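You operate a simulated robot arm through the tools that you are given. There is no shell and no other tool.

The job below is to be done with a simulated robot arm. You get a single attempt, and the scene is never put back.

TASK
Pile the two spilt stacks back on the white stack and square them with the base's two sliders.
Fine: blue, then green on top; the sliders end out again.
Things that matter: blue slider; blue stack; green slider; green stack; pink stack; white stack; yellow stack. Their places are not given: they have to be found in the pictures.

The check looks at the end state, three seconds after you hand in, the way a careful person would. Anything else that was tipped, shoved, dropped, spilled or broken makes it a failure.

THE ROBOT
A 7-joint arm with a two-finger parallel gripper, fixed in place. Base frame: the origin is at the foot of the arm, x ahead of it, y to its left, z up; the work surface is at about z = 82.6. Readings come in cm, degrees, newtons and seconds.
With the tool pointing down near the work surface it reaches from about 34 to 74 cm from the base axis. Its first joint turns from -143.0 to 143.0 degrees. Payload 3 kg.
The TCP is the grasp point between the finger pads, 3 cm short of the fingertips. In the tool frame z runs along the fingers and y along their closing line. Largest opening 9.4 cm; finger width 2.8, thickness 1; the body of the gripper, 5 by 9.6 cm, starts 5.5 cm behind the TCP.
Orientation is that of the tool frame in the base frame, as a unit quaternion [w, x, y, z]. With the fingers straight down and closing along the base's y, the tool's x points along the base's -x, its y along +y and its z along -z.

THE INTERFACE
- The arm moves only by the tool apply_moves. Its argument "moves" is a list of rows, each an object (a shift or turn left out is 0, a gripper value left out holds the last) with "delta_rot": the turn, a rotation vector about the tool's x, y, z in degrees, a list of three; "delta_pos": the shift along the tool's x, y, z in mm, a list of three; "hand": the closure, from 0 (fully open) to 1 (shut). In form: [{"delta_rot": [wx, wy, wz], "delta_pos": [x, y, z], "hand": hand}, ...]. A call has 1 to 20 rows; each row is the pose to reach, as a shift and turn from the pose commanded when the call began, along the tool's axes at that moment. Each row takes 0.2 s and may step no farther than 5 cm and 8.6 degrees from the row before; otherwise, or with a gripper value out of range, the whole call is refused. A pose out of reach is approached as far as the arm can. The call stops where the force on the tool passes 80 N (or 10 N more than at its start, if that is more) or the arm is blocked; 0.2 s more then pass. Each finger travels about 4.5 cm/s and halts on what it meets, pressing with about 24 N; the grip force reading is that of the motor and also rises with nothing between the fingers. The clock runs only during rows and for 0.2 s after the last one: add rows that repeat a pose to give the fingers time. The reply holds the time, the measured pose of the TCP, the force on the tool along the base axes, the opening and the grip force, in the units named above and with some noise, with the torque about the TCP (base axes, N m) and any sound that the robot's microphone picked up.
- Cameras (640 x 400 px; columns grow to the right, rows downward): "scene" is fixed at [5.09, 50.18, 155.15]; the picture's right is [-0.51, -0.86, 0.00], its down [-0.62, 0.37, -0.69] and it looks along [0.59, -0.35, -0.73] (base axes); focal length 354 px, centre (320, 200). "wrist" rides on the gripper at [7.6, 1.4, -10.2] in the tool frame; the picture's right is [-0.18, 0.98, 0.00], its down [-0.75, -0.14, -0.64] and it looks along [-0.63, -0.12, 0.77] (tool axes); focal length 243 px, centre (320, 200).
- grab_frame(camera): a new picture of that camera. No time passes.
- raise_lower(by): slides the trunk up (or, below 0, down) by that many cm; the arm rides with it, the base frame stays. It gives what a move gives, with no picture.
- measure_at(camera, pixels): for up to 12 pixels [column, row] of the newest picture of that camera ("zoom" is the newest enlarged one), the place [x, y, z] in the base frame of the surface seen there, good to about 0.3 cm. No time passes.
- close_up(camera, box): a new picture of the part [left, top, right, bottom] of that camera's present view, enlarged. No time passes.
- close_job(): hands the job in; it is judged then, once.

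Leave the gripper open and the arm clear of the work at the hand-in unless told otherwise.

The tools are called after ">>>" as a command line: name --argument value ..., lists and objects as JSON in quotes. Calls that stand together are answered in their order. apply_moves: Moves the arm, as the interface text tells. Its arguments: {"type":"object","properties":{"moves":{"type":"array","items":{"type":"object","properties":{"delta_rot":{"type":"array","items":{"type":"number"}},"delta_pos":{"type":"array","items":{"type":"number"}},"hand":{"type":"number"}}}}},"required":["moves"]} The other tools are called the same way: raise_lower (by) slides the trunk up or down; grab_frame (camera) takes a picture; measure_at (camera, pixels) gives the place of the surface under pixels of a picture; close_up (camera, box) takes an enlarged picture of a part of a camera's view; close_job () hands the job in.

At the start:

```text
t: 0.0
position: [57.28, 16.93, 106.3]
ee_rot: [-0.001, 0.0, 1.0, -0.001]
ft_force: [-0.1, -1.2, -0.2]
wrist_torque: [0.01, -0.02, 0.02]
gripper_width: 9.41
grasp_force: 0.0
trunk travel left (down, up): [-17.5, 21.5]
```

scene: 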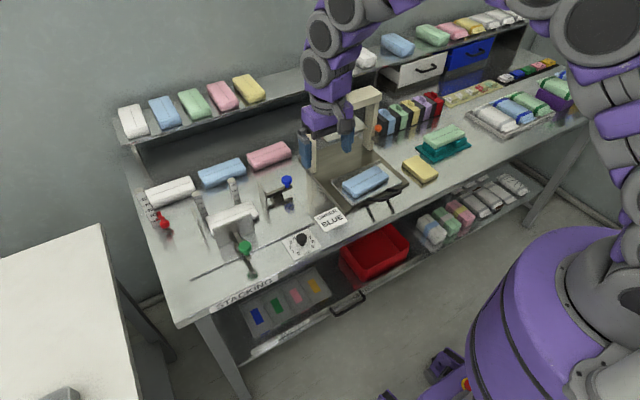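
wrist: 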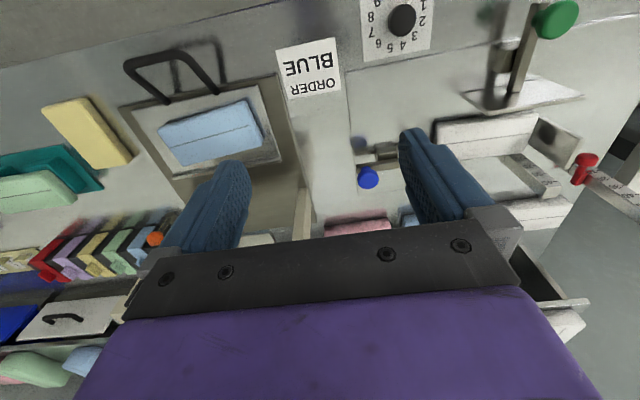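

I'll look at the scene first. I can see a table with a stacking fixture around (230,220) in the scene picture. Next I'll take enlarged pictures of the stacking area and of the rest of the table.

>>> close_up --camera "scene" --box '[130, 130, 330, 300]'

>>> close_up --camera "scene" --box '[290, 70, 490, 220]'

>>> close_up --camera "wrist" --box '[320, 0, 640, 240]'

```text
2.35 times, centred on (230, 215) of scene
```

zoom: 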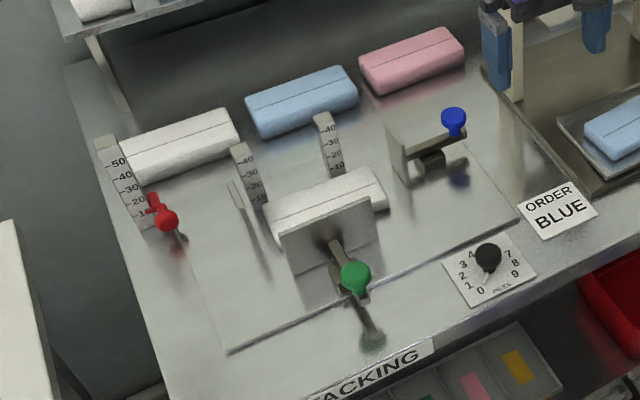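

```text
2.67 times, centred on (390, 145) of scene
```

zoom: 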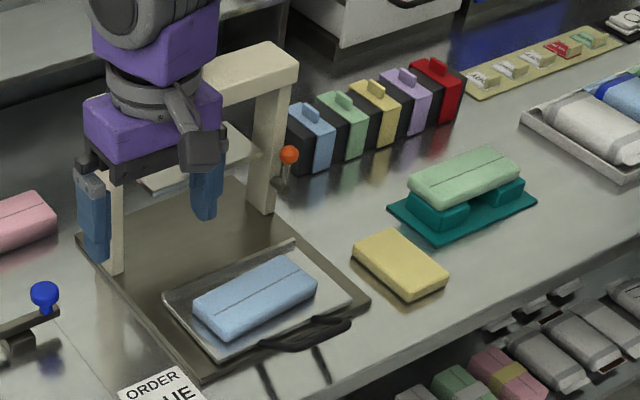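

```text
1.67 times, centred on (480, 120) of wrist
```

zoom: 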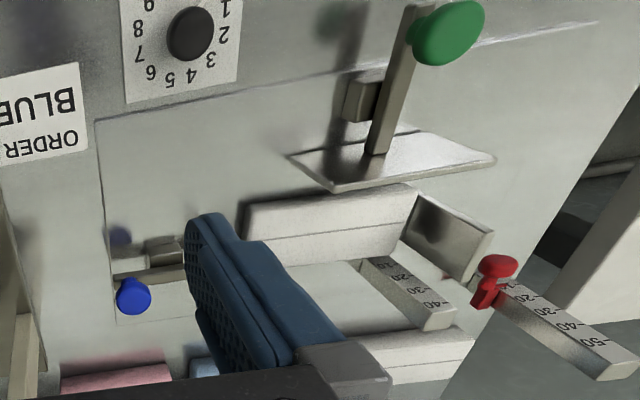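

The white stack sits between the gauge posts and the green and blue slider plates. Next I'll measure points on it and on the candidate blue and green stacks.

>>> grab_frame --camera "scene"

>>> measure_at --camera "scene" --pixels '[[232, 215], [243, 247], [286, 181], [163, 218], [172, 190], [222, 170], [268, 154], [366, 180], [443, 138], [420, 168], [210, 250], [250, 190]]'

>>> close_up --camera "scene" --box '[180, 165, 300, 285]'

>>> close_up --camera "scene" --box '[340, 0, 580, 170]'

>>> close_up --camera "scene" --box '[220, 150, 560, 370]'

```text
taken
```

scene: 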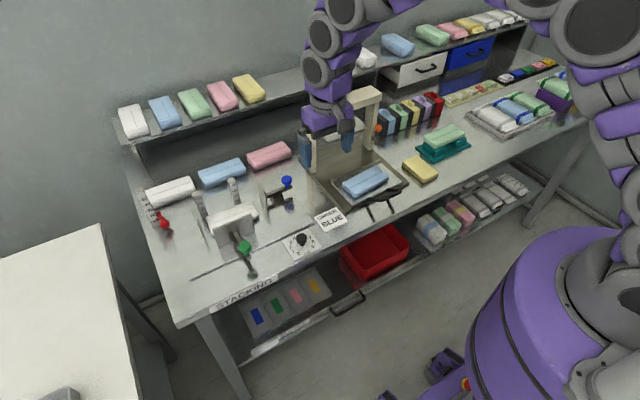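

```text
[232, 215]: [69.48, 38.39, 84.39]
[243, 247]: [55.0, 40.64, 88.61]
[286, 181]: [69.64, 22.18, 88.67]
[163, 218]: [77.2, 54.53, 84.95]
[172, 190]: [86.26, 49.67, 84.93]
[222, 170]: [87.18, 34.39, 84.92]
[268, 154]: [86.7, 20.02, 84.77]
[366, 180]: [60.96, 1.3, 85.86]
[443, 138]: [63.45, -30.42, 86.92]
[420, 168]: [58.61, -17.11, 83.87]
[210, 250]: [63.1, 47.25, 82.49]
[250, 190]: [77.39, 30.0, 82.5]
```

```text
3.33 times, centred on (240, 225) of scene
```

zoom: 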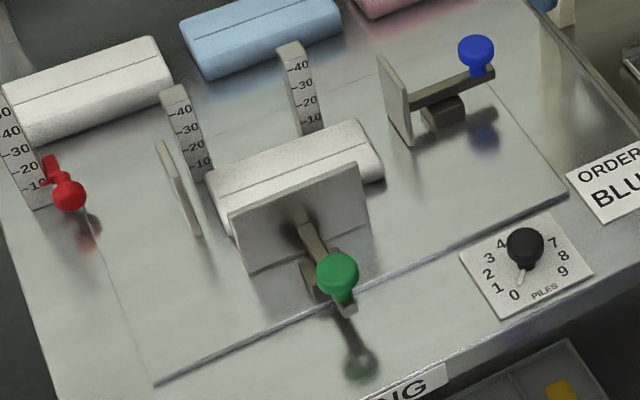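

```text
2.35 times, centred on (460, 85) of scene
```

zoom: 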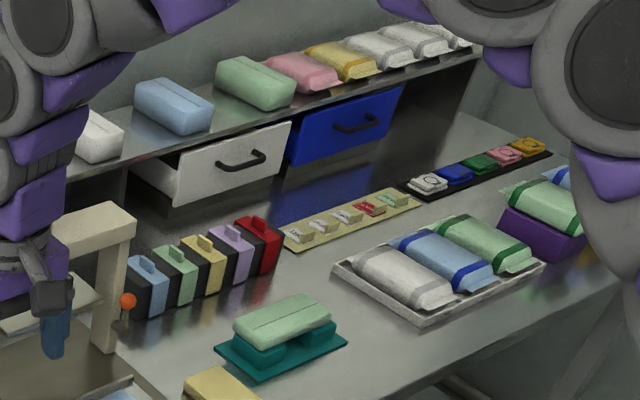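

```text
1.82 times, centred on (390, 260) of scene
```

zoom: 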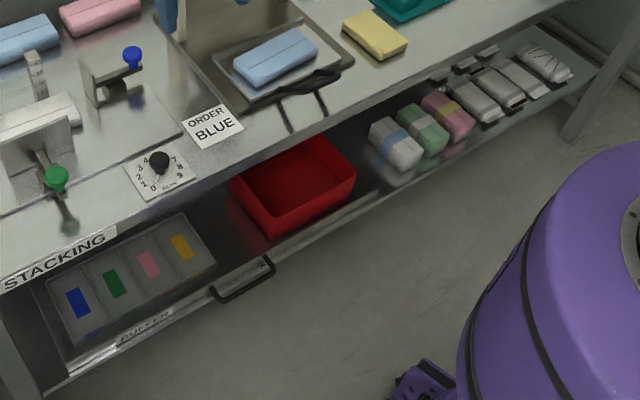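

The back row of white, blue and pink stacks is at x≈87, which looks out of reach. The blue stack on the press tray is at (61, 1.3) and the green one on the teal stand is at (63, -30). I'll lift the arm and move it toward the stacking station, so I can see what it hides and get a wrist view of the station.

>>> apply_moves --moves '[{"delta_pos": [20, 30, -20]}, {"delta_pos": [40, 60, -40]}, {"delta_pos": [60, 90, -60]}, {"delta_pos": [80, 120, -80]}, {"delta_pos": [90, 150, -90]}, {"delta_pos": [100, 180, -90]}, {"delta_pos": [100, 200, -90]}]'

>>> grab_frame --camera "scene"

>>> grab_frame --camera "wrist"

```text
t: 1.6
position: [47.14, 37.16, 115.37]
ee_rot: [0.0, -0.001, 1.0, 0.0]
ft_force: [-0.1, -0.2, -0.1]
wrist_torque: [0.01, -0.02, 0.02]
gripper_width: 9.39
grasp_force: 0.0
trunk travel left (down, up): [-17.5, 21.5]
```

```text
taken
```

scene: 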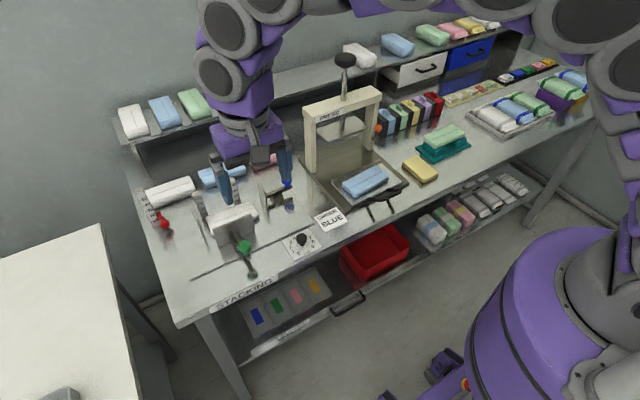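

```text
taken
```

wrist: 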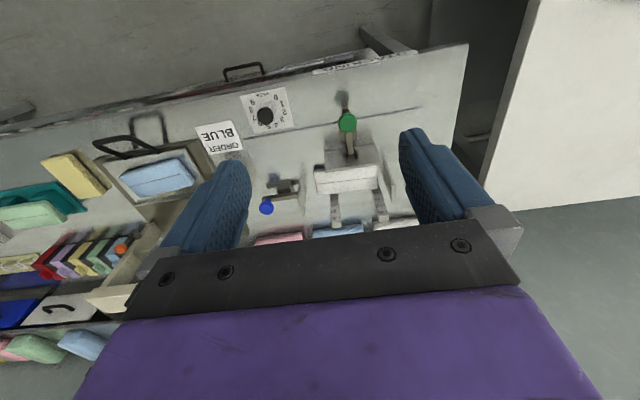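

The station shows in the wrist picture at about (345,180), between the fingers. Next I'll enlarge that region, the blue stack on the tray and the green stack on the stand.

>>> close_up --camera "wrist" --box '[230, 80, 430, 240]'

>>> close_up --camera "wrist" --box '[0, 120, 220, 300]'

>>> close_up --camera "scene" --box '[290, 80, 490, 220]'

```text
2.50 times, centred on (330, 160) of wrist
```

zoom: 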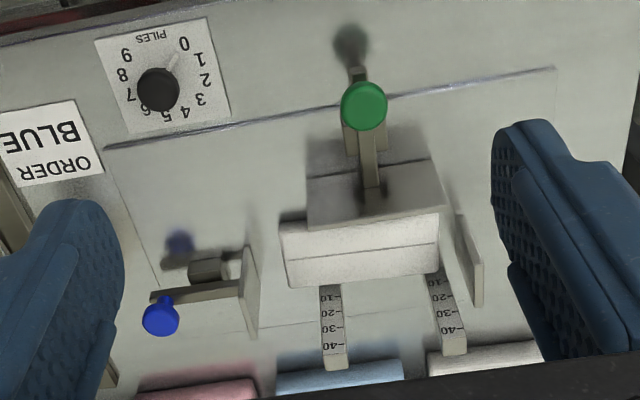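

```text
2.22 times, centred on (110, 210) of wrist
```

zoom: 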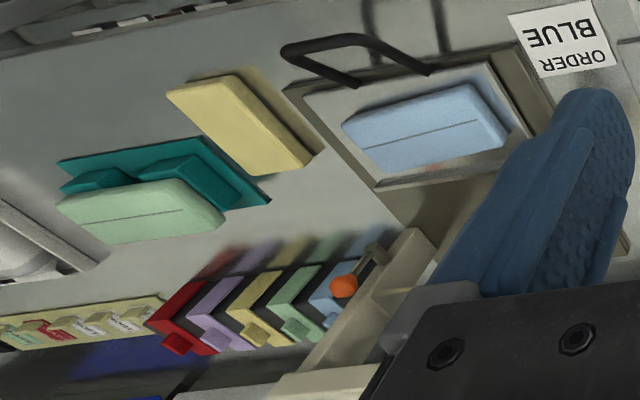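

```text
2.86 times, centred on (390, 150) of scene
```

zoom: 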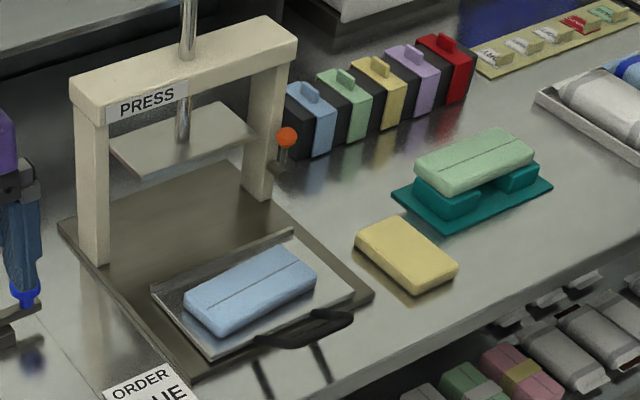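

The yellow stack lies askew, the blue stack is on the press tray, and the green stack is on the teal stand. Next I'll measure the station in detail from an enlarged wrist view, covering the corners of the white stack, the plates and the knobs.

>>> close_up --camera "wrist" --box '[230, 80, 430, 240]'

>>> measure_at --camera "zoom" --pixels '[[285, 235], [435, 220], [290, 285], [432, 268], [310, 225], [440, 205], [368, 100], [370, 180], [350, 60], [365, 280], [350, 240], [310, 185]]'

>>> measure_at --camera "zoom" --pixels '[[160, 318], [190, 295], [240, 285], [252, 335], [258, 290], [210, 268], [470, 260], [478, 300], [460, 220], [334, 360], [455, 345], [482, 270]]'

```text
2.50 times, centred on (330, 160) of wrist
```

zoom: 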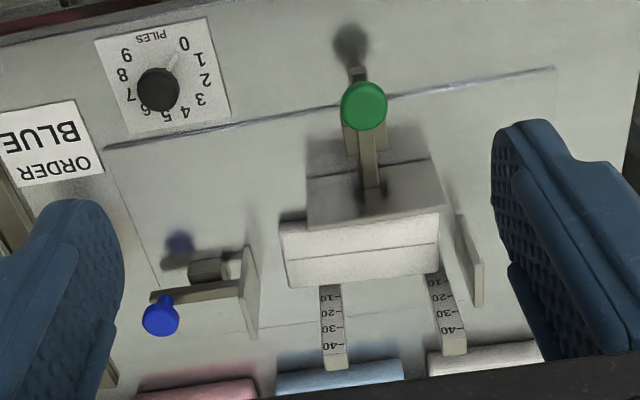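

```text
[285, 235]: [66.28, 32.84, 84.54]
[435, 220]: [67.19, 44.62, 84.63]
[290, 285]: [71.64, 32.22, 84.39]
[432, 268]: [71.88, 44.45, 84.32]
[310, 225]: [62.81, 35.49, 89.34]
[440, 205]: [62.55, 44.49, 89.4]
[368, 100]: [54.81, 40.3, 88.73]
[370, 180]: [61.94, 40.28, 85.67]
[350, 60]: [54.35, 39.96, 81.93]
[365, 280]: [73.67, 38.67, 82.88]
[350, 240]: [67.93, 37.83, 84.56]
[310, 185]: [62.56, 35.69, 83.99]
```

```text
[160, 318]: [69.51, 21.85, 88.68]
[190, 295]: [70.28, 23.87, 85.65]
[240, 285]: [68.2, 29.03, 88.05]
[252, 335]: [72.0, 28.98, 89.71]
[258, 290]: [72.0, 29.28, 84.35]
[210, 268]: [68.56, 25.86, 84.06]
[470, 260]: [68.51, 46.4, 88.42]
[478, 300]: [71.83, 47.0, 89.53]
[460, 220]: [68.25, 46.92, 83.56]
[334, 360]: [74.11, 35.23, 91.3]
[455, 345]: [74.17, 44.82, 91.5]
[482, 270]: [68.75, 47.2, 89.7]
```

The station geometry, as measured:
- **White stack:** x 66–72, y 32–44.5, top at z 84.5.
- **Back posts:** x≈74.
- **Left stop:** y≈46.7.
- **Green plate:** x≈62.5, with its knob at (54.8, 40.4, 88.7).
- **Blue plate:** y≈29, with its knob at (69.6, 21.9, 88.7).

Next I'll measure the blue stack on the tray and the green stack on the stand.

>>> close_up --camera "scene" --box '[325, 150, 415, 220]'

>>> measure_at --camera "scene" --pixels '[[343, 184], [380, 168], [387, 177], [351, 194], [365, 181], [352, 200], [332, 180], [400, 186], [378, 190], [375, 160], [408, 173], [340, 190]]'

>>> close_up --camera "scene" --box '[390, 110, 490, 190]'

>>> measure_at --camera "zoom" --pixels '[[225, 145], [420, 85], [470, 115], [275, 165], [270, 190], [350, 130], [300, 250], [420, 180], [250, 220], [480, 160], [340, 180], [330, 200]]'

```text
5.71 times, centred on (370, 185) of scene
```

zoom: 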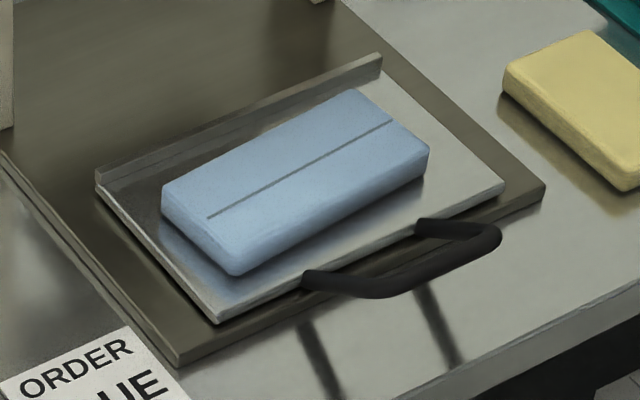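

```text
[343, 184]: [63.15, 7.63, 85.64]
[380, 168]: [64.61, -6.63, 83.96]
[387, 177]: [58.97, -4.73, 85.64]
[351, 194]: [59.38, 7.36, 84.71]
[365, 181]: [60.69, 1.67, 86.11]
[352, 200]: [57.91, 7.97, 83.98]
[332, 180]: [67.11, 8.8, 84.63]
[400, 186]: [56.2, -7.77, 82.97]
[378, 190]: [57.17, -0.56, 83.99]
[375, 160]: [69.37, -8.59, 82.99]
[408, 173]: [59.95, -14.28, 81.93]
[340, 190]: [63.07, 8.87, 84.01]
```

```text
5.00 times, centred on (440, 150) of scene
```

zoom: 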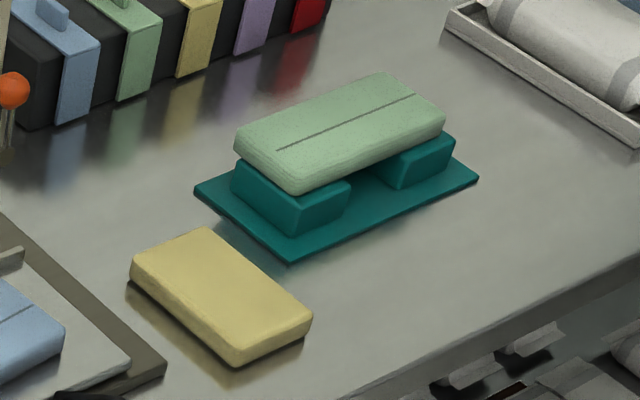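

```text
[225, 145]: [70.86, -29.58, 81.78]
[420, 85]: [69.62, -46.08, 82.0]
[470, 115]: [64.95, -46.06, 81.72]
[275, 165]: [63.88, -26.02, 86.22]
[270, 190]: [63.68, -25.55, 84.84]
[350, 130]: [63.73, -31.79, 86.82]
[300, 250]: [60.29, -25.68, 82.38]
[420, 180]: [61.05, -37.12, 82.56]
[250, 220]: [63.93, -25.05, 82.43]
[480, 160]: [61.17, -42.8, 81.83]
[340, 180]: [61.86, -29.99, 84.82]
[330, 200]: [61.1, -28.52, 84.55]
```

The blue stack is at x 58–64, y -5 to 7.6, z 84–86 and its long side runs along y. The green stack rests on two teal blocks with a gap between them, centred near (63.5, -31). To straddle the 6 cm width the fingers must close along base x, so I'll turn the tool -90° about its z up here in free air.

>>> apply_moves --moves '[{"delta_rot": [0, 0, -8]}, {"delta_rot": [0, 0, -16]}, {"delta_rot": [0, 0, -24]}, {"delta_rot": [0, 0, -32]}, {"delta_rot": [0, 0, -40]}, {"delta_rot": [0, 0, -48]}, {"delta_rot": [0, 0, -56]}, {"delta_rot": [0, 0, -64]}, {"delta_rot": [0, 0, -72]}, {"delta_rot": [0, 0, -80]}, {"delta_rot": [0, 0, -88]}, {"delta_rot": [0, 0, -90]}, {"delta_rot": [0, 0, -90]}]'

>>> grab_frame --camera "wrist"

>>> grab_frame --camera "scene"

```text
t: 4.4
position: [46.99, 36.76, 115.37]
ee_rot: [0.0, 0.707, -0.707, 0.0]
ft_force: [-0.6, 0.7, 0.1]
wrist_torque: [0.05, 0.0, 0.0]
gripper_width: 9.4
grasp_force: 0.1
trunk travel left (down, up): [-17.5, 21.5]
```

```text
taken
```

wrist: 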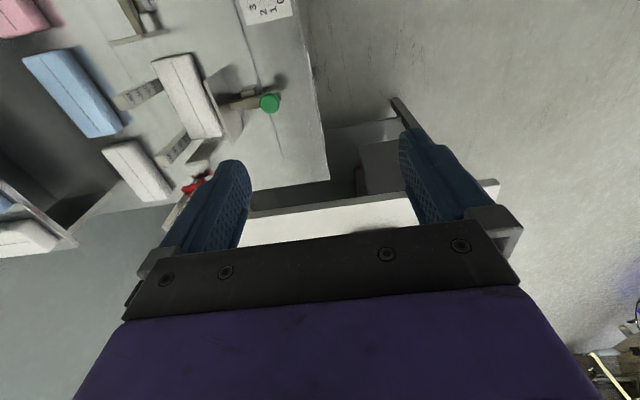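

```text
taken
```

scene: 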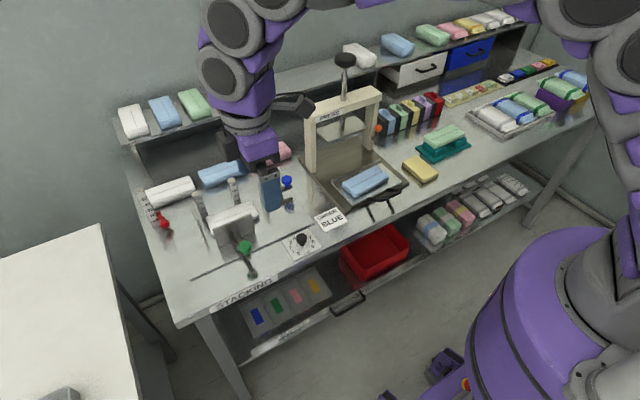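

The turn is done, with tool x along base -y and tool y along base -x. Next I'll test the reach over the white stack at height, about (69, 38.5, 100).

>>> apply_moves --moves '[{"delta_pos": [-3, -37, 26]}, {"delta_pos": [-6, -74, 52]}, {"delta_pos": [-9, -110, 78]}, {"delta_pos": [-12, -147, 104]}, {"delta_pos": [-15, -184, 130]}, {"delta_pos": [-17, -220, 154]}, {"delta_pos": [-17, -220, 154]}]'

>>> grab_frame --camera "wrist"

>>> grab_frame --camera "scene"

```text
t: 6.0
position: [66.45, 37.49, 100.46]
ee_rot: [0.0, -0.707, 0.707, 0.0]
ft_force: [-0.7, 0.7, 0.0]
wrist_torque: [-0.03, 0.0, -0.03]
gripper_width: 9.39
grasp_force: 0.1
out of reach, approached as far as the arm can: row 6, 7
trunk travel left (down, up): [-17.5, 21.5]
```

```text
taken
```

wrist: 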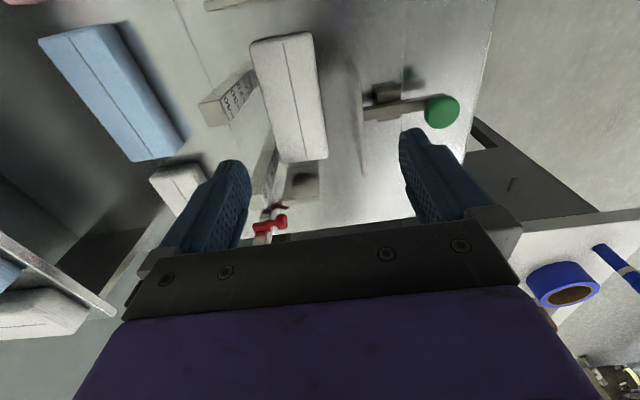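

```text
taken
```

scene: 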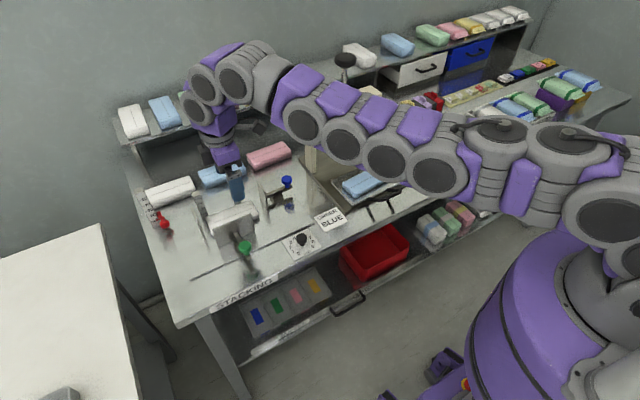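

The arm stopped at (66.45, 37.49, 100.5), about 2.5 cm short of the spot over the white stack. Tilting the tool about its closing axis should give more reach, and lowering the trunk may help too. Before that I'll measure the white stack precisely from this closer view.

>>> close_up --camera "wrist" --box '[190, 10, 470, 230]'

>>> measure_at --camera "zoom" --pixels '[[140, 80], [270, 70], [285, 60], [215, 340], [300, 330], [240, 200], [285, 200], [190, 200], [375, 180], [400, 200], [560, 225], [430, 190]]'

>>> measure_at --camera "scene" --pixels '[[344, 60], [345, 92], [318, 150], [370, 100], [375, 128], [340, 125], [300, 140], [390, 175], [286, 181], [244, 247], [312, 115], [365, 180]]'

```text
1.82 times, centred on (330, 120) of wrist
```

zoom: 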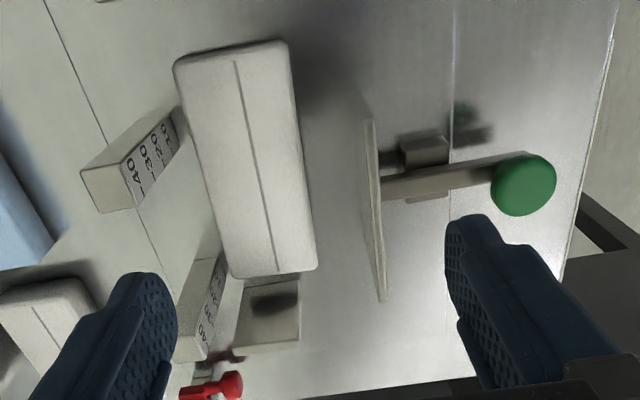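

```text
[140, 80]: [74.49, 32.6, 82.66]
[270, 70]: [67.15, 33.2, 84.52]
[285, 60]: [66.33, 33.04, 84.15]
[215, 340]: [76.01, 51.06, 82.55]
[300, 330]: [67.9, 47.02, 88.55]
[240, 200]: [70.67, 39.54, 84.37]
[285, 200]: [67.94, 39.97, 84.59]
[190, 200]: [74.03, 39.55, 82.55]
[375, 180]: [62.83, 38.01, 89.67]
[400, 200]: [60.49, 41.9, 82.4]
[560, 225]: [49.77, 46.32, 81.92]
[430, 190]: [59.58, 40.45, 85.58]
```

```text
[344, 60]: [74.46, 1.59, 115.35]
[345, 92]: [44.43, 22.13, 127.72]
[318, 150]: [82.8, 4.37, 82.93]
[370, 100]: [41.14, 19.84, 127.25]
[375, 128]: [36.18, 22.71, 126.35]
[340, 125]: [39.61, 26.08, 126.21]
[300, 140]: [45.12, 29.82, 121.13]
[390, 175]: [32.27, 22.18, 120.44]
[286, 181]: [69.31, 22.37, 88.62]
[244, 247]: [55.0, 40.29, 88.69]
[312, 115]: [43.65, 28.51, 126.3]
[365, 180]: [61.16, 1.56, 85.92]
```

I'll measure the white stack's top edges more finely.

>>> measure_at --camera "zoom" --pixels '[[185, 66], [280, 50], [310, 262], [236, 270], [205, 170], [300, 170], [235, 62], [275, 268], [233, 52], [180, 62], [316, 266], [230, 275]]'

```text
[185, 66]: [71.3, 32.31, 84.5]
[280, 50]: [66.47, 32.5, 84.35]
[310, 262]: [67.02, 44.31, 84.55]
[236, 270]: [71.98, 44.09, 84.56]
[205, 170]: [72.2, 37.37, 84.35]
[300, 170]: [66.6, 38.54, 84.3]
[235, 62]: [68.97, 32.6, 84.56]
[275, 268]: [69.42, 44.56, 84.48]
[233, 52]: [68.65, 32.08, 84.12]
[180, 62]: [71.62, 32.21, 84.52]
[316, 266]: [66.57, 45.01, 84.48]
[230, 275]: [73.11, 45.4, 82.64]
```

The white stack's centre is about (69.15, 38.4), yawed about 2°, with its top at 84.5. I'll now test a 15° tilt about the closing axis, with the fingers pointing slightly to +y, to see whether the arm reaches the target.

>>> apply_moves --moves '[{"delta_rot": [0, -7.5, 0]}, {"delta_rot": [0, -15, 0]}, {"delta_rot": [0, -15, 0]}]'

```text
t: 6.8
position: [66.2, 37.42, 100.56]
ee_rot: [-0.093, 0.702, -0.7, -0.092]
ft_force: [-0.4, -0.1, -0.8]
wrist_torque: [0.01, -0.05, -0.01]
gripper_width: 9.4
grasp_force: 0.0
trunk travel left (down, up): [-17.5, 21.5]
```

The tilt took and there is slack again. I'll try moving to (69.15, 38.4, 100) at this tilt.

>>> apply_moves --moves '[{"delta_pos": [-4, -15, 4]}, {"delta_pos": [-8, -30, 7]}, {"delta_pos": [-8, -30, 7]}]'

```text
t: 7.6
position: [69.22, 38.53, 99.96]
ee_rot: [-0.091, 0.702, -0.7, -0.092]
ft_force: [-1.7, -0.6, 2.5]
wrist_torque: [-0.05, -0.09, -0.01]
gripper_width: 9.39
grasp_force: 0.0
trunk travel left (down, up): [-17.5, 21.5]
```

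The arm reaches (69.2, 38.5, 100) with the 15° tilt, so lowering the trunk about 12 cm will bring that reach down to placing height. I'll first move back to a clear spot at (58, 20, 112), then lower the trunk there.

>>> apply_moves --moves '[{"delta_pos": [0, 20, -25]}, {"delta_pos": [30, 40, -60]}, {"delta_pos": [60, 60, -90]}, {"delta_pos": [90, 80, -120]}, {"delta_pos": [120, 100, -145]}, {"delta_pos": [148, 112, -164]}, {"delta_pos": [148, 112, -164]}]'

>>> grab_frame --camera "scene"

```text
refused: row 2 steps farther than a row can; nothing moved
```

```text
taken
```

scene: 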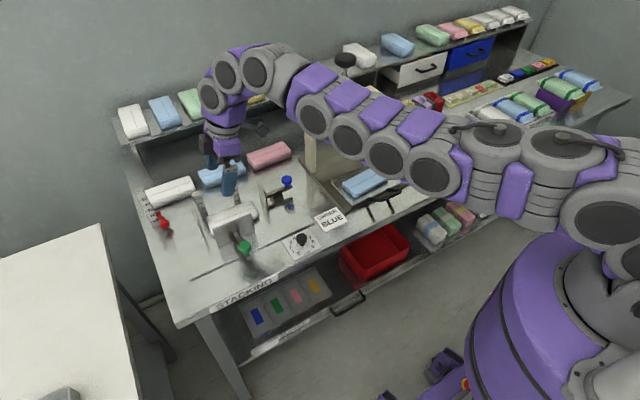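

The call was refused because row 2 was just over the 5 cm step limit. I'll send the same move with smaller steps.

>>> apply_moves --moves '[{"delta_pos": [15, 16, -24]}, {"delta_pos": [40, 32, -50]}, {"delta_pos": [65, 50, -75]}, {"delta_pos": [90, 68, -100]}, {"delta_pos": [115, 86, -125]}, {"delta_pos": [135, 100, -148]}, {"delta_pos": [148, 112, -164]}, {"delta_pos": [148, 112, -164]}]'

>>> grab_frame --camera "scene"

```text
t: 9.4
position: [57.89, 19.49, 112.38]
ee_rot: [-0.093, 0.702, -0.701, -0.09]
ft_force: [0.8, 0.3, -0.4]
wrist_torque: [-0.03, -0.02, -0.03]
gripper_width: 9.4
grasp_force: 0.0
trunk travel left (down, up): [-17.5, 21.5]
```

```text
taken
```

scene: 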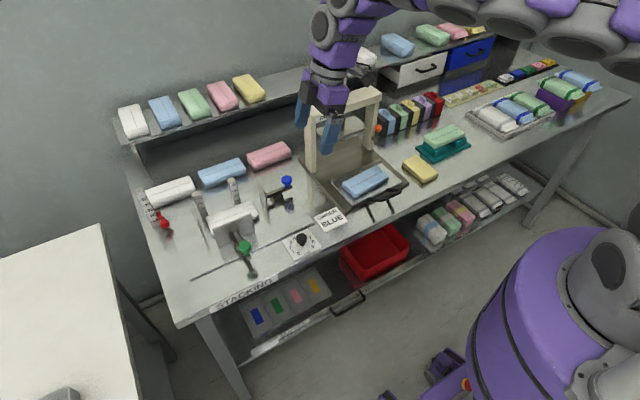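

The elbow now arches toward the right. Before lowering the trunk I'll check how close the arm links are to the press knob at (74.5, 1.6, 115).

>>> measure_at --camera "scene" --pixels '[[335, 20], [325, 55], [345, 5], [400, 5], [460, 10], [530, 25], [600, 40], [360, 70], [330, 85], [350, 40], [370, 20], [610, 270]]'

>>> close_up --camera "scene" --box '[290, 0, 450, 160]'

```text
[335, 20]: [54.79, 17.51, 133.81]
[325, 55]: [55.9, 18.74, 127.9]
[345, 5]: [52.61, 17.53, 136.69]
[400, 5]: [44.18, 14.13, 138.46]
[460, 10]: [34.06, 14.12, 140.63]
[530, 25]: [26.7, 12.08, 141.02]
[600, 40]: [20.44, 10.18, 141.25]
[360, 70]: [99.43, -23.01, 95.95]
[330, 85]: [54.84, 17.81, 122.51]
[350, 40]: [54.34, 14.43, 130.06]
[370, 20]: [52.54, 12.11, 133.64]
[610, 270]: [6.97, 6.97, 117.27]
```

```text
2.50 times, centred on (370, 80) of scene
```

zoom: 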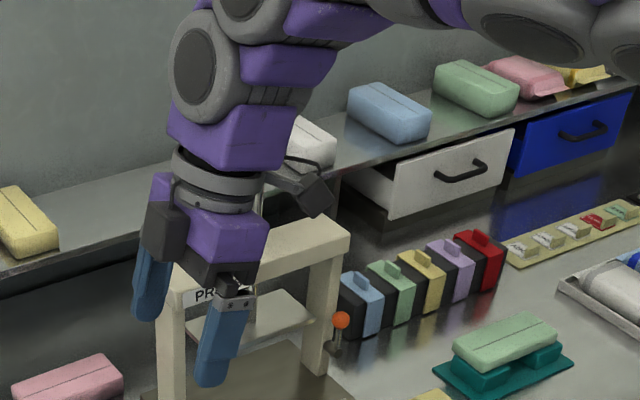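

The wrist links are at x≈54, well clear of the press at x≈74. I'll lower the trunk by 12 cm, which puts the TCP at about z 100.

>>> raise_lower --by -12

>>> grab_frame --camera "scene"

>>> grab_frame --camera "wrist"

```text
t: 10.9
position: [57.97, 19.73, 100.12]
ee_rot: [-0.093, 0.701, -0.701, -0.092]
ft_force: [-0.3, 0.3, -0.4]
wrist_torque: [0.01, -0.01, 0.01]
gripper_width: 9.39
grasp_force: 0.1
trunk travel left (down, up): [-5.5, 33.5]
```

```text
taken
```

scene: 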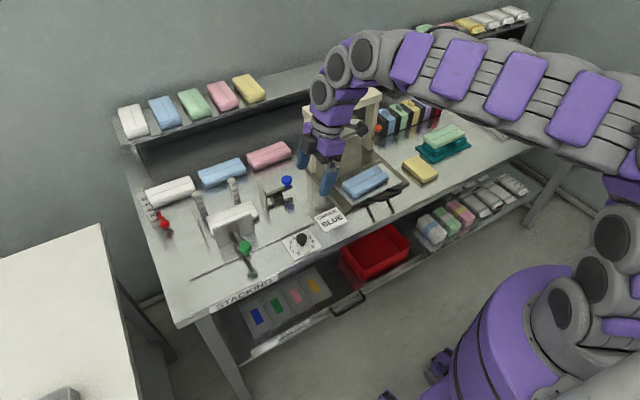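

```text
taken
```

wrist: 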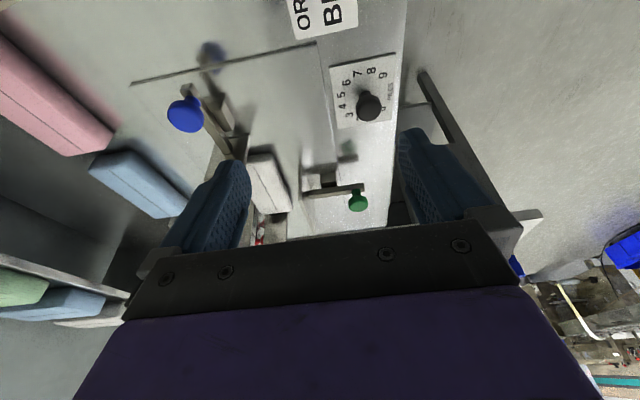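

The trunk is down, with the TCP at (58, 19.7, 100.1). Next I'll measure the blue stack's top edges precisely from an enlarged scene view.

>>> close_up --camera "scene" --box '[325, 150, 415, 220]'

>>> measure_at --camera "zoom" --pixels '[[172, 190], [350, 97], [425, 150], [240, 262], [300, 170], [210, 216], [392, 122], [200, 232], [390, 118], [262, 140], [330, 215], [236, 274]]'

```text
5.71 times, centred on (370, 185) of scene
```

zoom: 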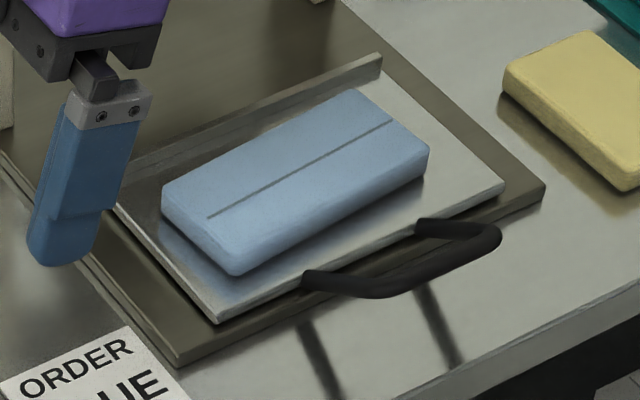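

```text
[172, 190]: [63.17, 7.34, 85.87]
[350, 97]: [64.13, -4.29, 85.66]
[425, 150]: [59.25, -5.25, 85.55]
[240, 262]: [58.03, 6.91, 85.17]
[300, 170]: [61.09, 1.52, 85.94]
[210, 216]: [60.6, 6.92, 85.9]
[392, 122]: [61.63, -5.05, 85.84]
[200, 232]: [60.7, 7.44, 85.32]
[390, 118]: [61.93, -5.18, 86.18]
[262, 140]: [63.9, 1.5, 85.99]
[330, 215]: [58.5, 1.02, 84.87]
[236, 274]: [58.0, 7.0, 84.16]
```

The blue stack's centre is about (61.1, 1.05), its top is at 85.95, and it is yawed about 5°. Next I'll measure the tray's front edge, back lip and handle, so the fingers have room to come down.

>>> measure_at --camera "zoom" --pixels '[[270, 295], [350, 258], [310, 280], [400, 290], [425, 222], [490, 235], [240, 130], [225, 150], [340, 75], [320, 110], [300, 240], [380, 235]]'

```text
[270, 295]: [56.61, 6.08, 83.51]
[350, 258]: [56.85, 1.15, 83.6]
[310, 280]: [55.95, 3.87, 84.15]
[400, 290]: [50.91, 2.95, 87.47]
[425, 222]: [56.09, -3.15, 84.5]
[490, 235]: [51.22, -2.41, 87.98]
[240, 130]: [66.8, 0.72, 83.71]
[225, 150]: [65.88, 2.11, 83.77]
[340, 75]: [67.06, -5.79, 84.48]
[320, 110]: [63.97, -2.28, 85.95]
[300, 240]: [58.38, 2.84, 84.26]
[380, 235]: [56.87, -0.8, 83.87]
```

The tray's front edge is at x≈56.9. The handle bars are at y≈3.9 and y≈-3.2, and the back lip is at x≈67. I'll narrow the opening to about 7.6 cm to stay clear, yaw about 5°, and move to (61.1, 0.45, 97) over the blue stack.

>>> apply_moves --moves '[{"delta_pos": [38, -6, -4], "hand": 0.19}, {"delta_pos": [77, -12, -8], "hand": 0.19}, {"delta_pos": [116, -19, -12], "hand": 0.19, "delta_rot": [-0.6, 0, -2.4]}, {"delta_pos": [155, -25, -16], "hand": 0.19, "delta_rot": [-1.27, 0, -4.73]}, {"delta_pos": [194, -31, -20], "hand": 0.19, "delta_rot": [-1.27, 0, -4.73]}, {"delta_pos": [194, -31, -20], "hand": 0.19, "delta_rot": [-1.27, 0, -4.73]}]'

>>> grab_frame --camera "wrist"

>>> grab_frame --camera "scene"

```text
t: 12.3
position: [60.97, 0.53, 97.21]
ee_rot: [-0.089, 0.731, -0.67, -0.096]
ft_force: [0.1, -0.6, 0.5]
wrist_torque: [0.01, -0.02, -0.02]
gripper_width: 7.62
grasp_force: 0.1
trunk travel left (down, up): [-5.5, 33.5]
```

```text
taken
```

wrist: 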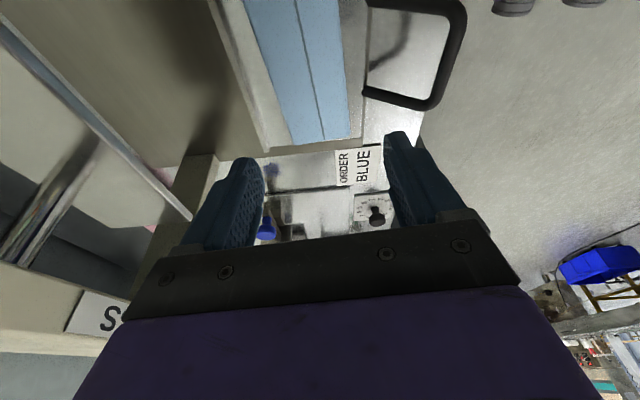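

```text
taken
```

scene: 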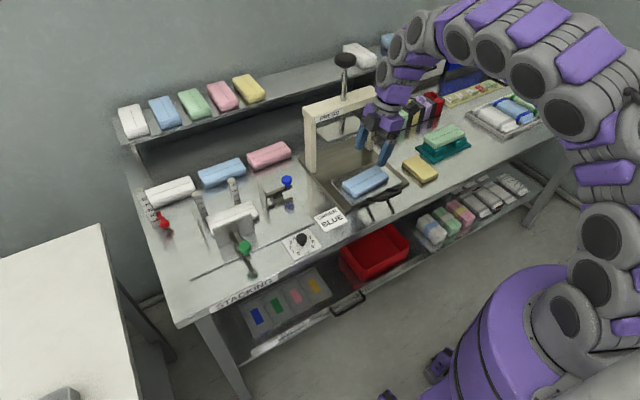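

The blue stack's far end shows between the fingers at about (322,138) in the wrist view. I'll verify its position against the fingers and check the clearance to the press beam and post.

>>> measure_at --camera "wrist" --pixels '[[294, 140], [345, 134], [322, 130], [280, 60], [345, 60], [310, 60], [262, 100], [365, 92], [255, 20], [340, 20], [300, 20], [320, 138]]'

>>> measure_at --camera "scene" --pixels '[[330, 105], [365, 92], [312, 160], [345, 100], [378, 145], [385, 100], [400, 75], [375, 110], [350, 130], [340, 118], [365, 128], [388, 150]]'

```text
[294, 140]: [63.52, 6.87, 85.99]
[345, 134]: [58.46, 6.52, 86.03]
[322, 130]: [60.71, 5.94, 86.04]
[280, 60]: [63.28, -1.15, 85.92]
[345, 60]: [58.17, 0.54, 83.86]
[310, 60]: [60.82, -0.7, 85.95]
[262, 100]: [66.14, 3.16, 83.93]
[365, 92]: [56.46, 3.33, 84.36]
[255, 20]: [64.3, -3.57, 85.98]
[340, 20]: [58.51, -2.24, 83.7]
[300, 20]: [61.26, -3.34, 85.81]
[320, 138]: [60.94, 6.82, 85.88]
```

```text
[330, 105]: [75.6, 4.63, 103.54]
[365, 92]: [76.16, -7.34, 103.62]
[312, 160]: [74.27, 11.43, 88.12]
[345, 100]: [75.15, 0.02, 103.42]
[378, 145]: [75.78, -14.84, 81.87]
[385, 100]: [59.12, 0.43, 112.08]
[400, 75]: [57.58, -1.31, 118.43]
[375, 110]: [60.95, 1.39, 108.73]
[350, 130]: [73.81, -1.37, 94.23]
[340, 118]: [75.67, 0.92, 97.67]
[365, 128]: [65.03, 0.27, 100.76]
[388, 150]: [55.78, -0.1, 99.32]
```

The blue stack's centreline is at x≈61.0 near y 1 and the TCP is at (60.97, 0.53), so they're aligned. I'll go straight down to z≈87.5 in small steps with the fingers still open.

>>> apply_moves --moves '[{"delta_pos": [6, 0, 22]}, {"delta_pos": [12, 0, 44]}, {"delta_pos": [17, 0, 64]}, {"delta_pos": [21, 0, 80]}, {"delta_pos": [24, 0, 90]}, {"delta_pos": [25, 0, 94]}, {"delta_pos": [25, 0, 94]}]'

>>> close_up --camera "scene" --box '[325, 130, 425, 220]'

>>> grab_frame --camera "wrist"

```text
t: 13.9
position: [61.13, 0.35, 87.42]
ee_rot: [-0.088, 0.731, -0.67, -0.097]
ft_force: [0.3, -0.5, -0.8]
wrist_torque: [-0.01, -0.02, -0.04]
gripper_width: 7.6
grasp_force: 0.0
trunk travel left (down, up): [-5.5, 33.5]
```

```text
4.44 times, centred on (375, 175) of scene
```

zoom: 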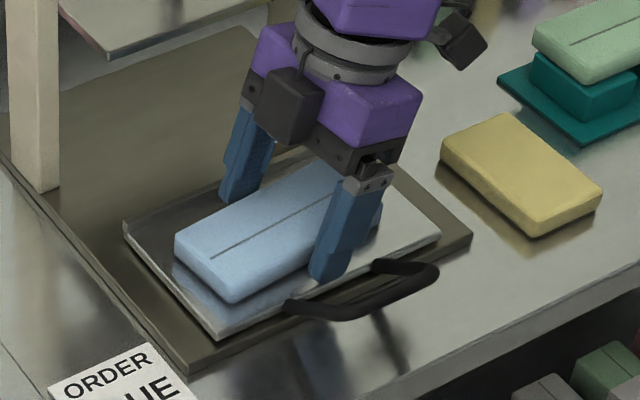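

```text
taken
```

wrist: 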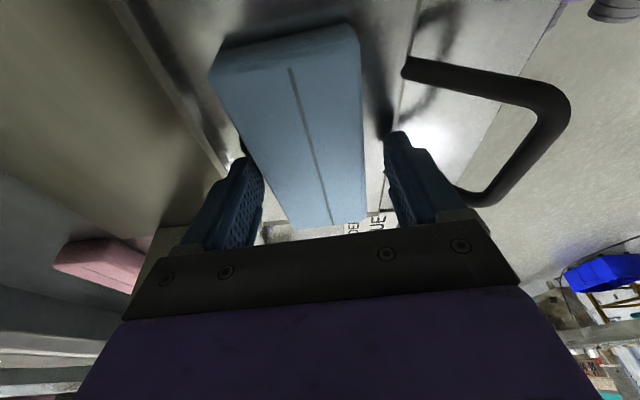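

The fingers straddle the blue stack with no contact, and both are clear of the handle. I'll close the gripper on it.

>>> apply_moves --moves '[{"delta_pos": [0, 0, 0], "hand": 1}, {"delta_pos": [0, 0, 0], "hand": 1}, {"delta_pos": [0, 0, 0], "hand": 1}, {"delta_pos": [0, 0, 0], "hand": 1}]'

>>> grab_frame --camera "wrist"

```text
t: 14.9
position: [61.1, 0.42, 87.45]
ee_rot: [-0.088, 0.731, -0.669, -0.097]
ft_force: [0.7, -0.8, 1.6]
wrist_torque: [0.04, -0.08, -0.01]
gripper_width: 5.85
grasp_force: 24.0
trunk travel left (down, up): [-5.5, 33.5]
```

```text
taken
```

wrist: 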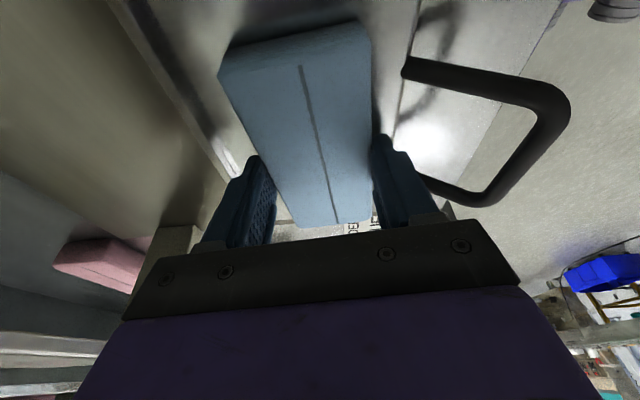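

The blue stack is gripped at 5.85 cm wide with 24 N. I'll lift it gently about 3 cm first and check that it stays level.

>>> apply_moves --moves '[{"delta_pos": [-1.3, 0, -5], "hand": 1}, {"delta_pos": [-3.9, 0, -15], "hand": 1}, {"delta_pos": [-7.8, 0, -29], "hand": 1}, {"delta_pos": [-7.8, 0, -29], "hand": 1}]'

>>> close_up --camera "scene" --box '[325, 120, 425, 210]'

>>> grab_frame --camera "wrist"

```text
t: 15.9
position: [61.19, 0.48, 90.35]
ee_rot: [-0.089, 0.73, -0.67, -0.096]
ft_force: [-0.2, 0.3, 0.0]
wrist_torque: [-0.01, 0.0, 0.0]
gripper_width: 5.87
grasp_force: 24.2
trunk travel left (down, up): [-5.5, 33.5]
```

```text
4.44 times, centred on (375, 165) of scene
```

zoom: 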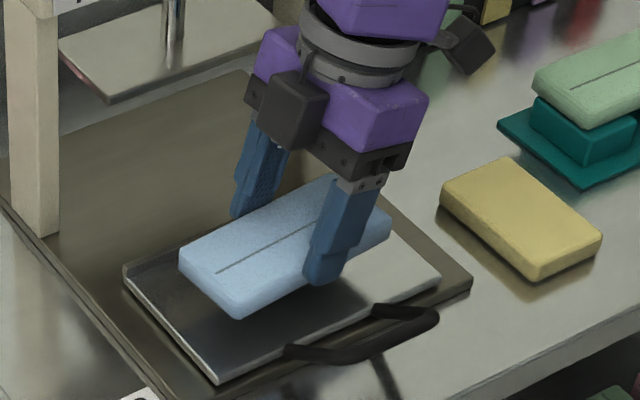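

```text
taken
```

wrist: 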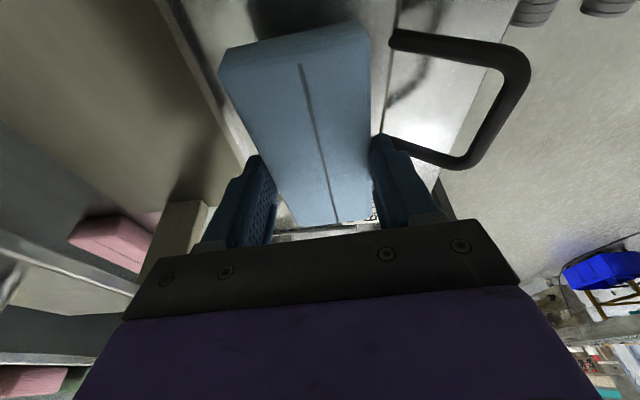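

The lift is clean and the stack is level. The TCP is 3.45 cm above the stack's bottom. I'll raise it to z≈102 and carry it to (58, 20, 102), turning the yaw back to match the white stack.

>>> apply_moves --moves '[{"delta_pos": [-5, 0, -18], "hand": 1}, {"delta_pos": [-13, 0, -48], "hand": 1}, {"delta_pos": [-21, 0, -80], "hand": 1}, {"delta_pos": [-30, 0, -112], "hand": 1}, {"delta_pos": [-57, 2, -105], "hand": 1}, {"delta_pos": [-84, 4, -98], "hand": 1}, {"delta_pos": [-111, 6, -90], "hand": 1}, {"delta_pos": [-138, 8, -83], "hand": 1, "delta_rot": [0.6, 0, 2.2]}, {"delta_pos": [-165, 10, -76], "hand": 1, "delta_rot": [1.2, 0, 4.5]}, {"delta_pos": [-192, 13, -69], "hand": 1, "delta_rot": [1.82, 0, 6.76]}, {"delta_pos": [-220, 15, -61], "hand": 1, "delta_rot": [1.82, 0, 6.76]}, {"delta_pos": [-220, 15, -61], "hand": 1, "delta_rot": [1.82, 0, 6.76]}]'

>>> grab_frame --camera "scene"

>>> grab_frame --camera "wrist"

```text
t: 18.5
position: [57.91, 19.89, 101.91]
ee_rot: [0.095, -0.688, 0.713, 0.091]
ft_force: [-0.4, -0.2, -0.7]
wrist_torque: [-0.01, -0.04, 0.0]
gripper_width: 5.85
grasp_force: 23.7
trunk travel left (down, up): [-5.5, 33.5]
```

```text
taken
```

scene: 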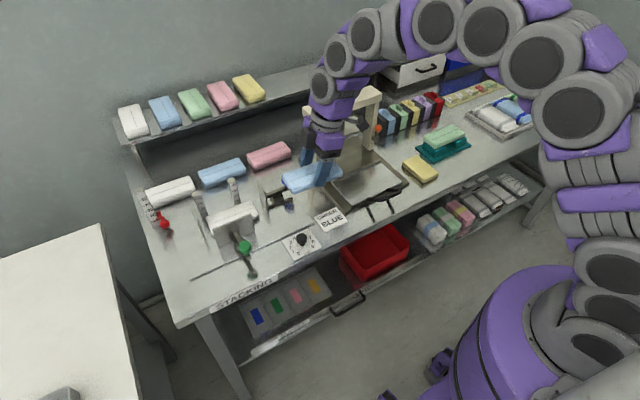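

```text
taken
```

wrist: 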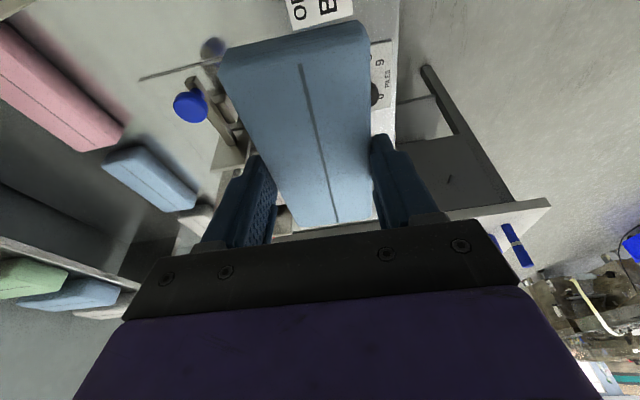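

The blue stack is held securely. I'll move to a hover over the white stack with the TCP at (69.15, 37.75, 100).

>>> apply_moves --moves '[{"delta_pos": [-20, -12, 8], "hand": 1}, {"delta_pos": [-50, -31, 19], "hand": 1}, {"delta_pos": [-82, -51, 32], "hand": 1}, {"delta_pos": [-114, -70, 44], "hand": 1}, {"delta_pos": [-145, -90, 56], "hand": 1}, {"delta_pos": [-171, -106, 66], "hand": 1}, {"delta_pos": [-171, -106, 66], "hand": 1}]'

>>> grab_frame --camera "scene"

>>> grab_frame --camera "wrist"

```text
t: 20.1
position: [68.64, 36.95, 99.89]
ee_rot: [0.094, -0.688, 0.714, 0.09]
ft_force: [0.2, 1.0, -1.0]
wrist_torque: [0.02, 0.0, 0.02]
gripper_width: 5.85
grasp_force: 24.1
out of reach, approached as far as the arm can: row 6, 7
trunk travel left (down, up): [-5.5, 33.5]
```

```text
taken
```

scene: 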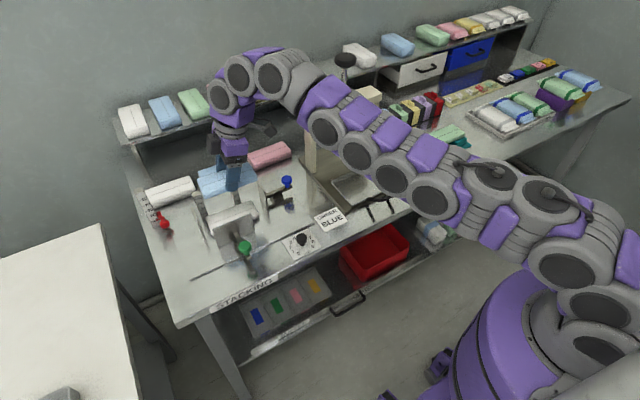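

```text
taken
```

wrist: 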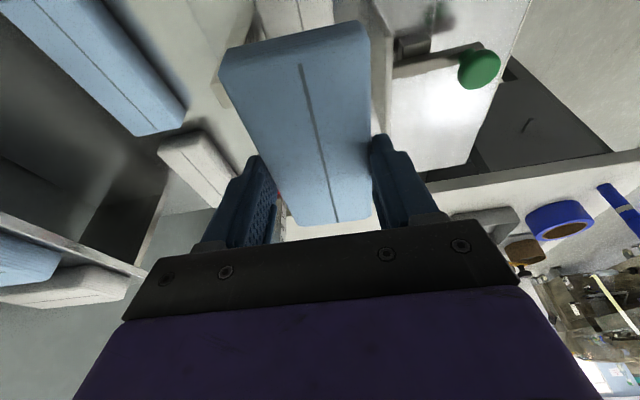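

At z 100 with the trunk low, the arm stopped 0.8 cm short, at (68.64, 36.95). Reach should improve as it goes down, so I'll descend to z≈93.4 and then take out the remaining offset.

>>> apply_moves --moves '[{"delta_pos": [5, 0, 18], "hand": 1}, {"delta_pos": [11, 0, 41], "hand": 1}, {"delta_pos": [17, 0, 63], "hand": 1}, {"delta_pos": [13, -3, 64], "hand": 1}, {"delta_pos": [9, -5, 65], "hand": 1}, {"delta_pos": [9, -5, 65], "hand": 1}]'

>>> grab_frame --camera "wrist"

>>> close_up --camera "scene" --box '[160, 120, 320, 260]'

```text
t: 21.5
position: [69.1, 37.67, 93.42]
ee_rot: [0.094, -0.688, 0.714, 0.09]
ft_force: [0.4, 0.3, -0.6]
wrist_torque: [-0.01, -0.02, 0.0]
gripper_width: 5.83
grasp_force: 23.7
trunk travel left (down, up): [-5.5, 33.5]
```

```text
taken
```

wrist: 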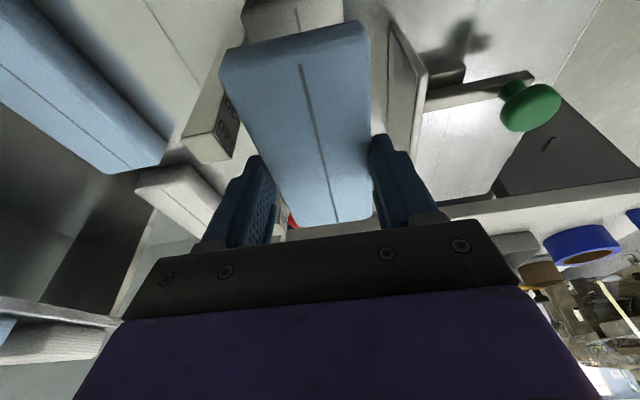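

```text
2.86 times, centred on (240, 190) of scene
```

zoom: 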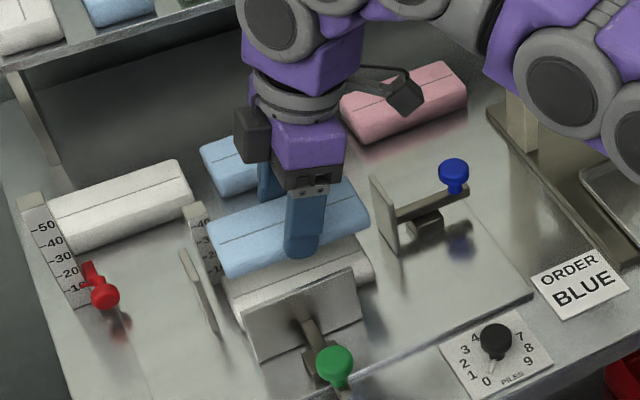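

The TCP is at (69.1, 37.67, 93.4) over the white stack. I'll check where the held blue stack's edges actually are before lowering.

>>> measure_at --camera "wrist" --pixels '[[300, 66], [337, 218], [232, 75], [355, 45], [300, 222], [365, 205], [250, 30], [300, 15], [350, 10], [320, 150]]'

>>> measure_at --camera "zoom" --pixels '[[215, 232], [350, 190], [232, 265], [362, 215], [230, 240], [300, 275], [260, 290], [360, 265], [225, 258], [310, 300]]'

```text
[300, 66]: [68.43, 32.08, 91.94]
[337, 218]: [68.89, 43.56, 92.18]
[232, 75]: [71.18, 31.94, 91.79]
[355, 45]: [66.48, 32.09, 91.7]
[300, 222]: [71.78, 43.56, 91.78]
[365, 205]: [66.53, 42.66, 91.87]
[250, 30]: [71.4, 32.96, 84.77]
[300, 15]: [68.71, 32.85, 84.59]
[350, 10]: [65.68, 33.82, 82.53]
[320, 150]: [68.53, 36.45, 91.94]
```

```text
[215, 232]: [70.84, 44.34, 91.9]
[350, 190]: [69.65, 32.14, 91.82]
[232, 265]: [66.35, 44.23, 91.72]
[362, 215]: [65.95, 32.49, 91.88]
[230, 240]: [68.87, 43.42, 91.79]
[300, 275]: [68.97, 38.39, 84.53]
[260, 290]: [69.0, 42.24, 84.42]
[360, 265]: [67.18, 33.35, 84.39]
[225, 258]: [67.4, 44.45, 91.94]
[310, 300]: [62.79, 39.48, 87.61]
```

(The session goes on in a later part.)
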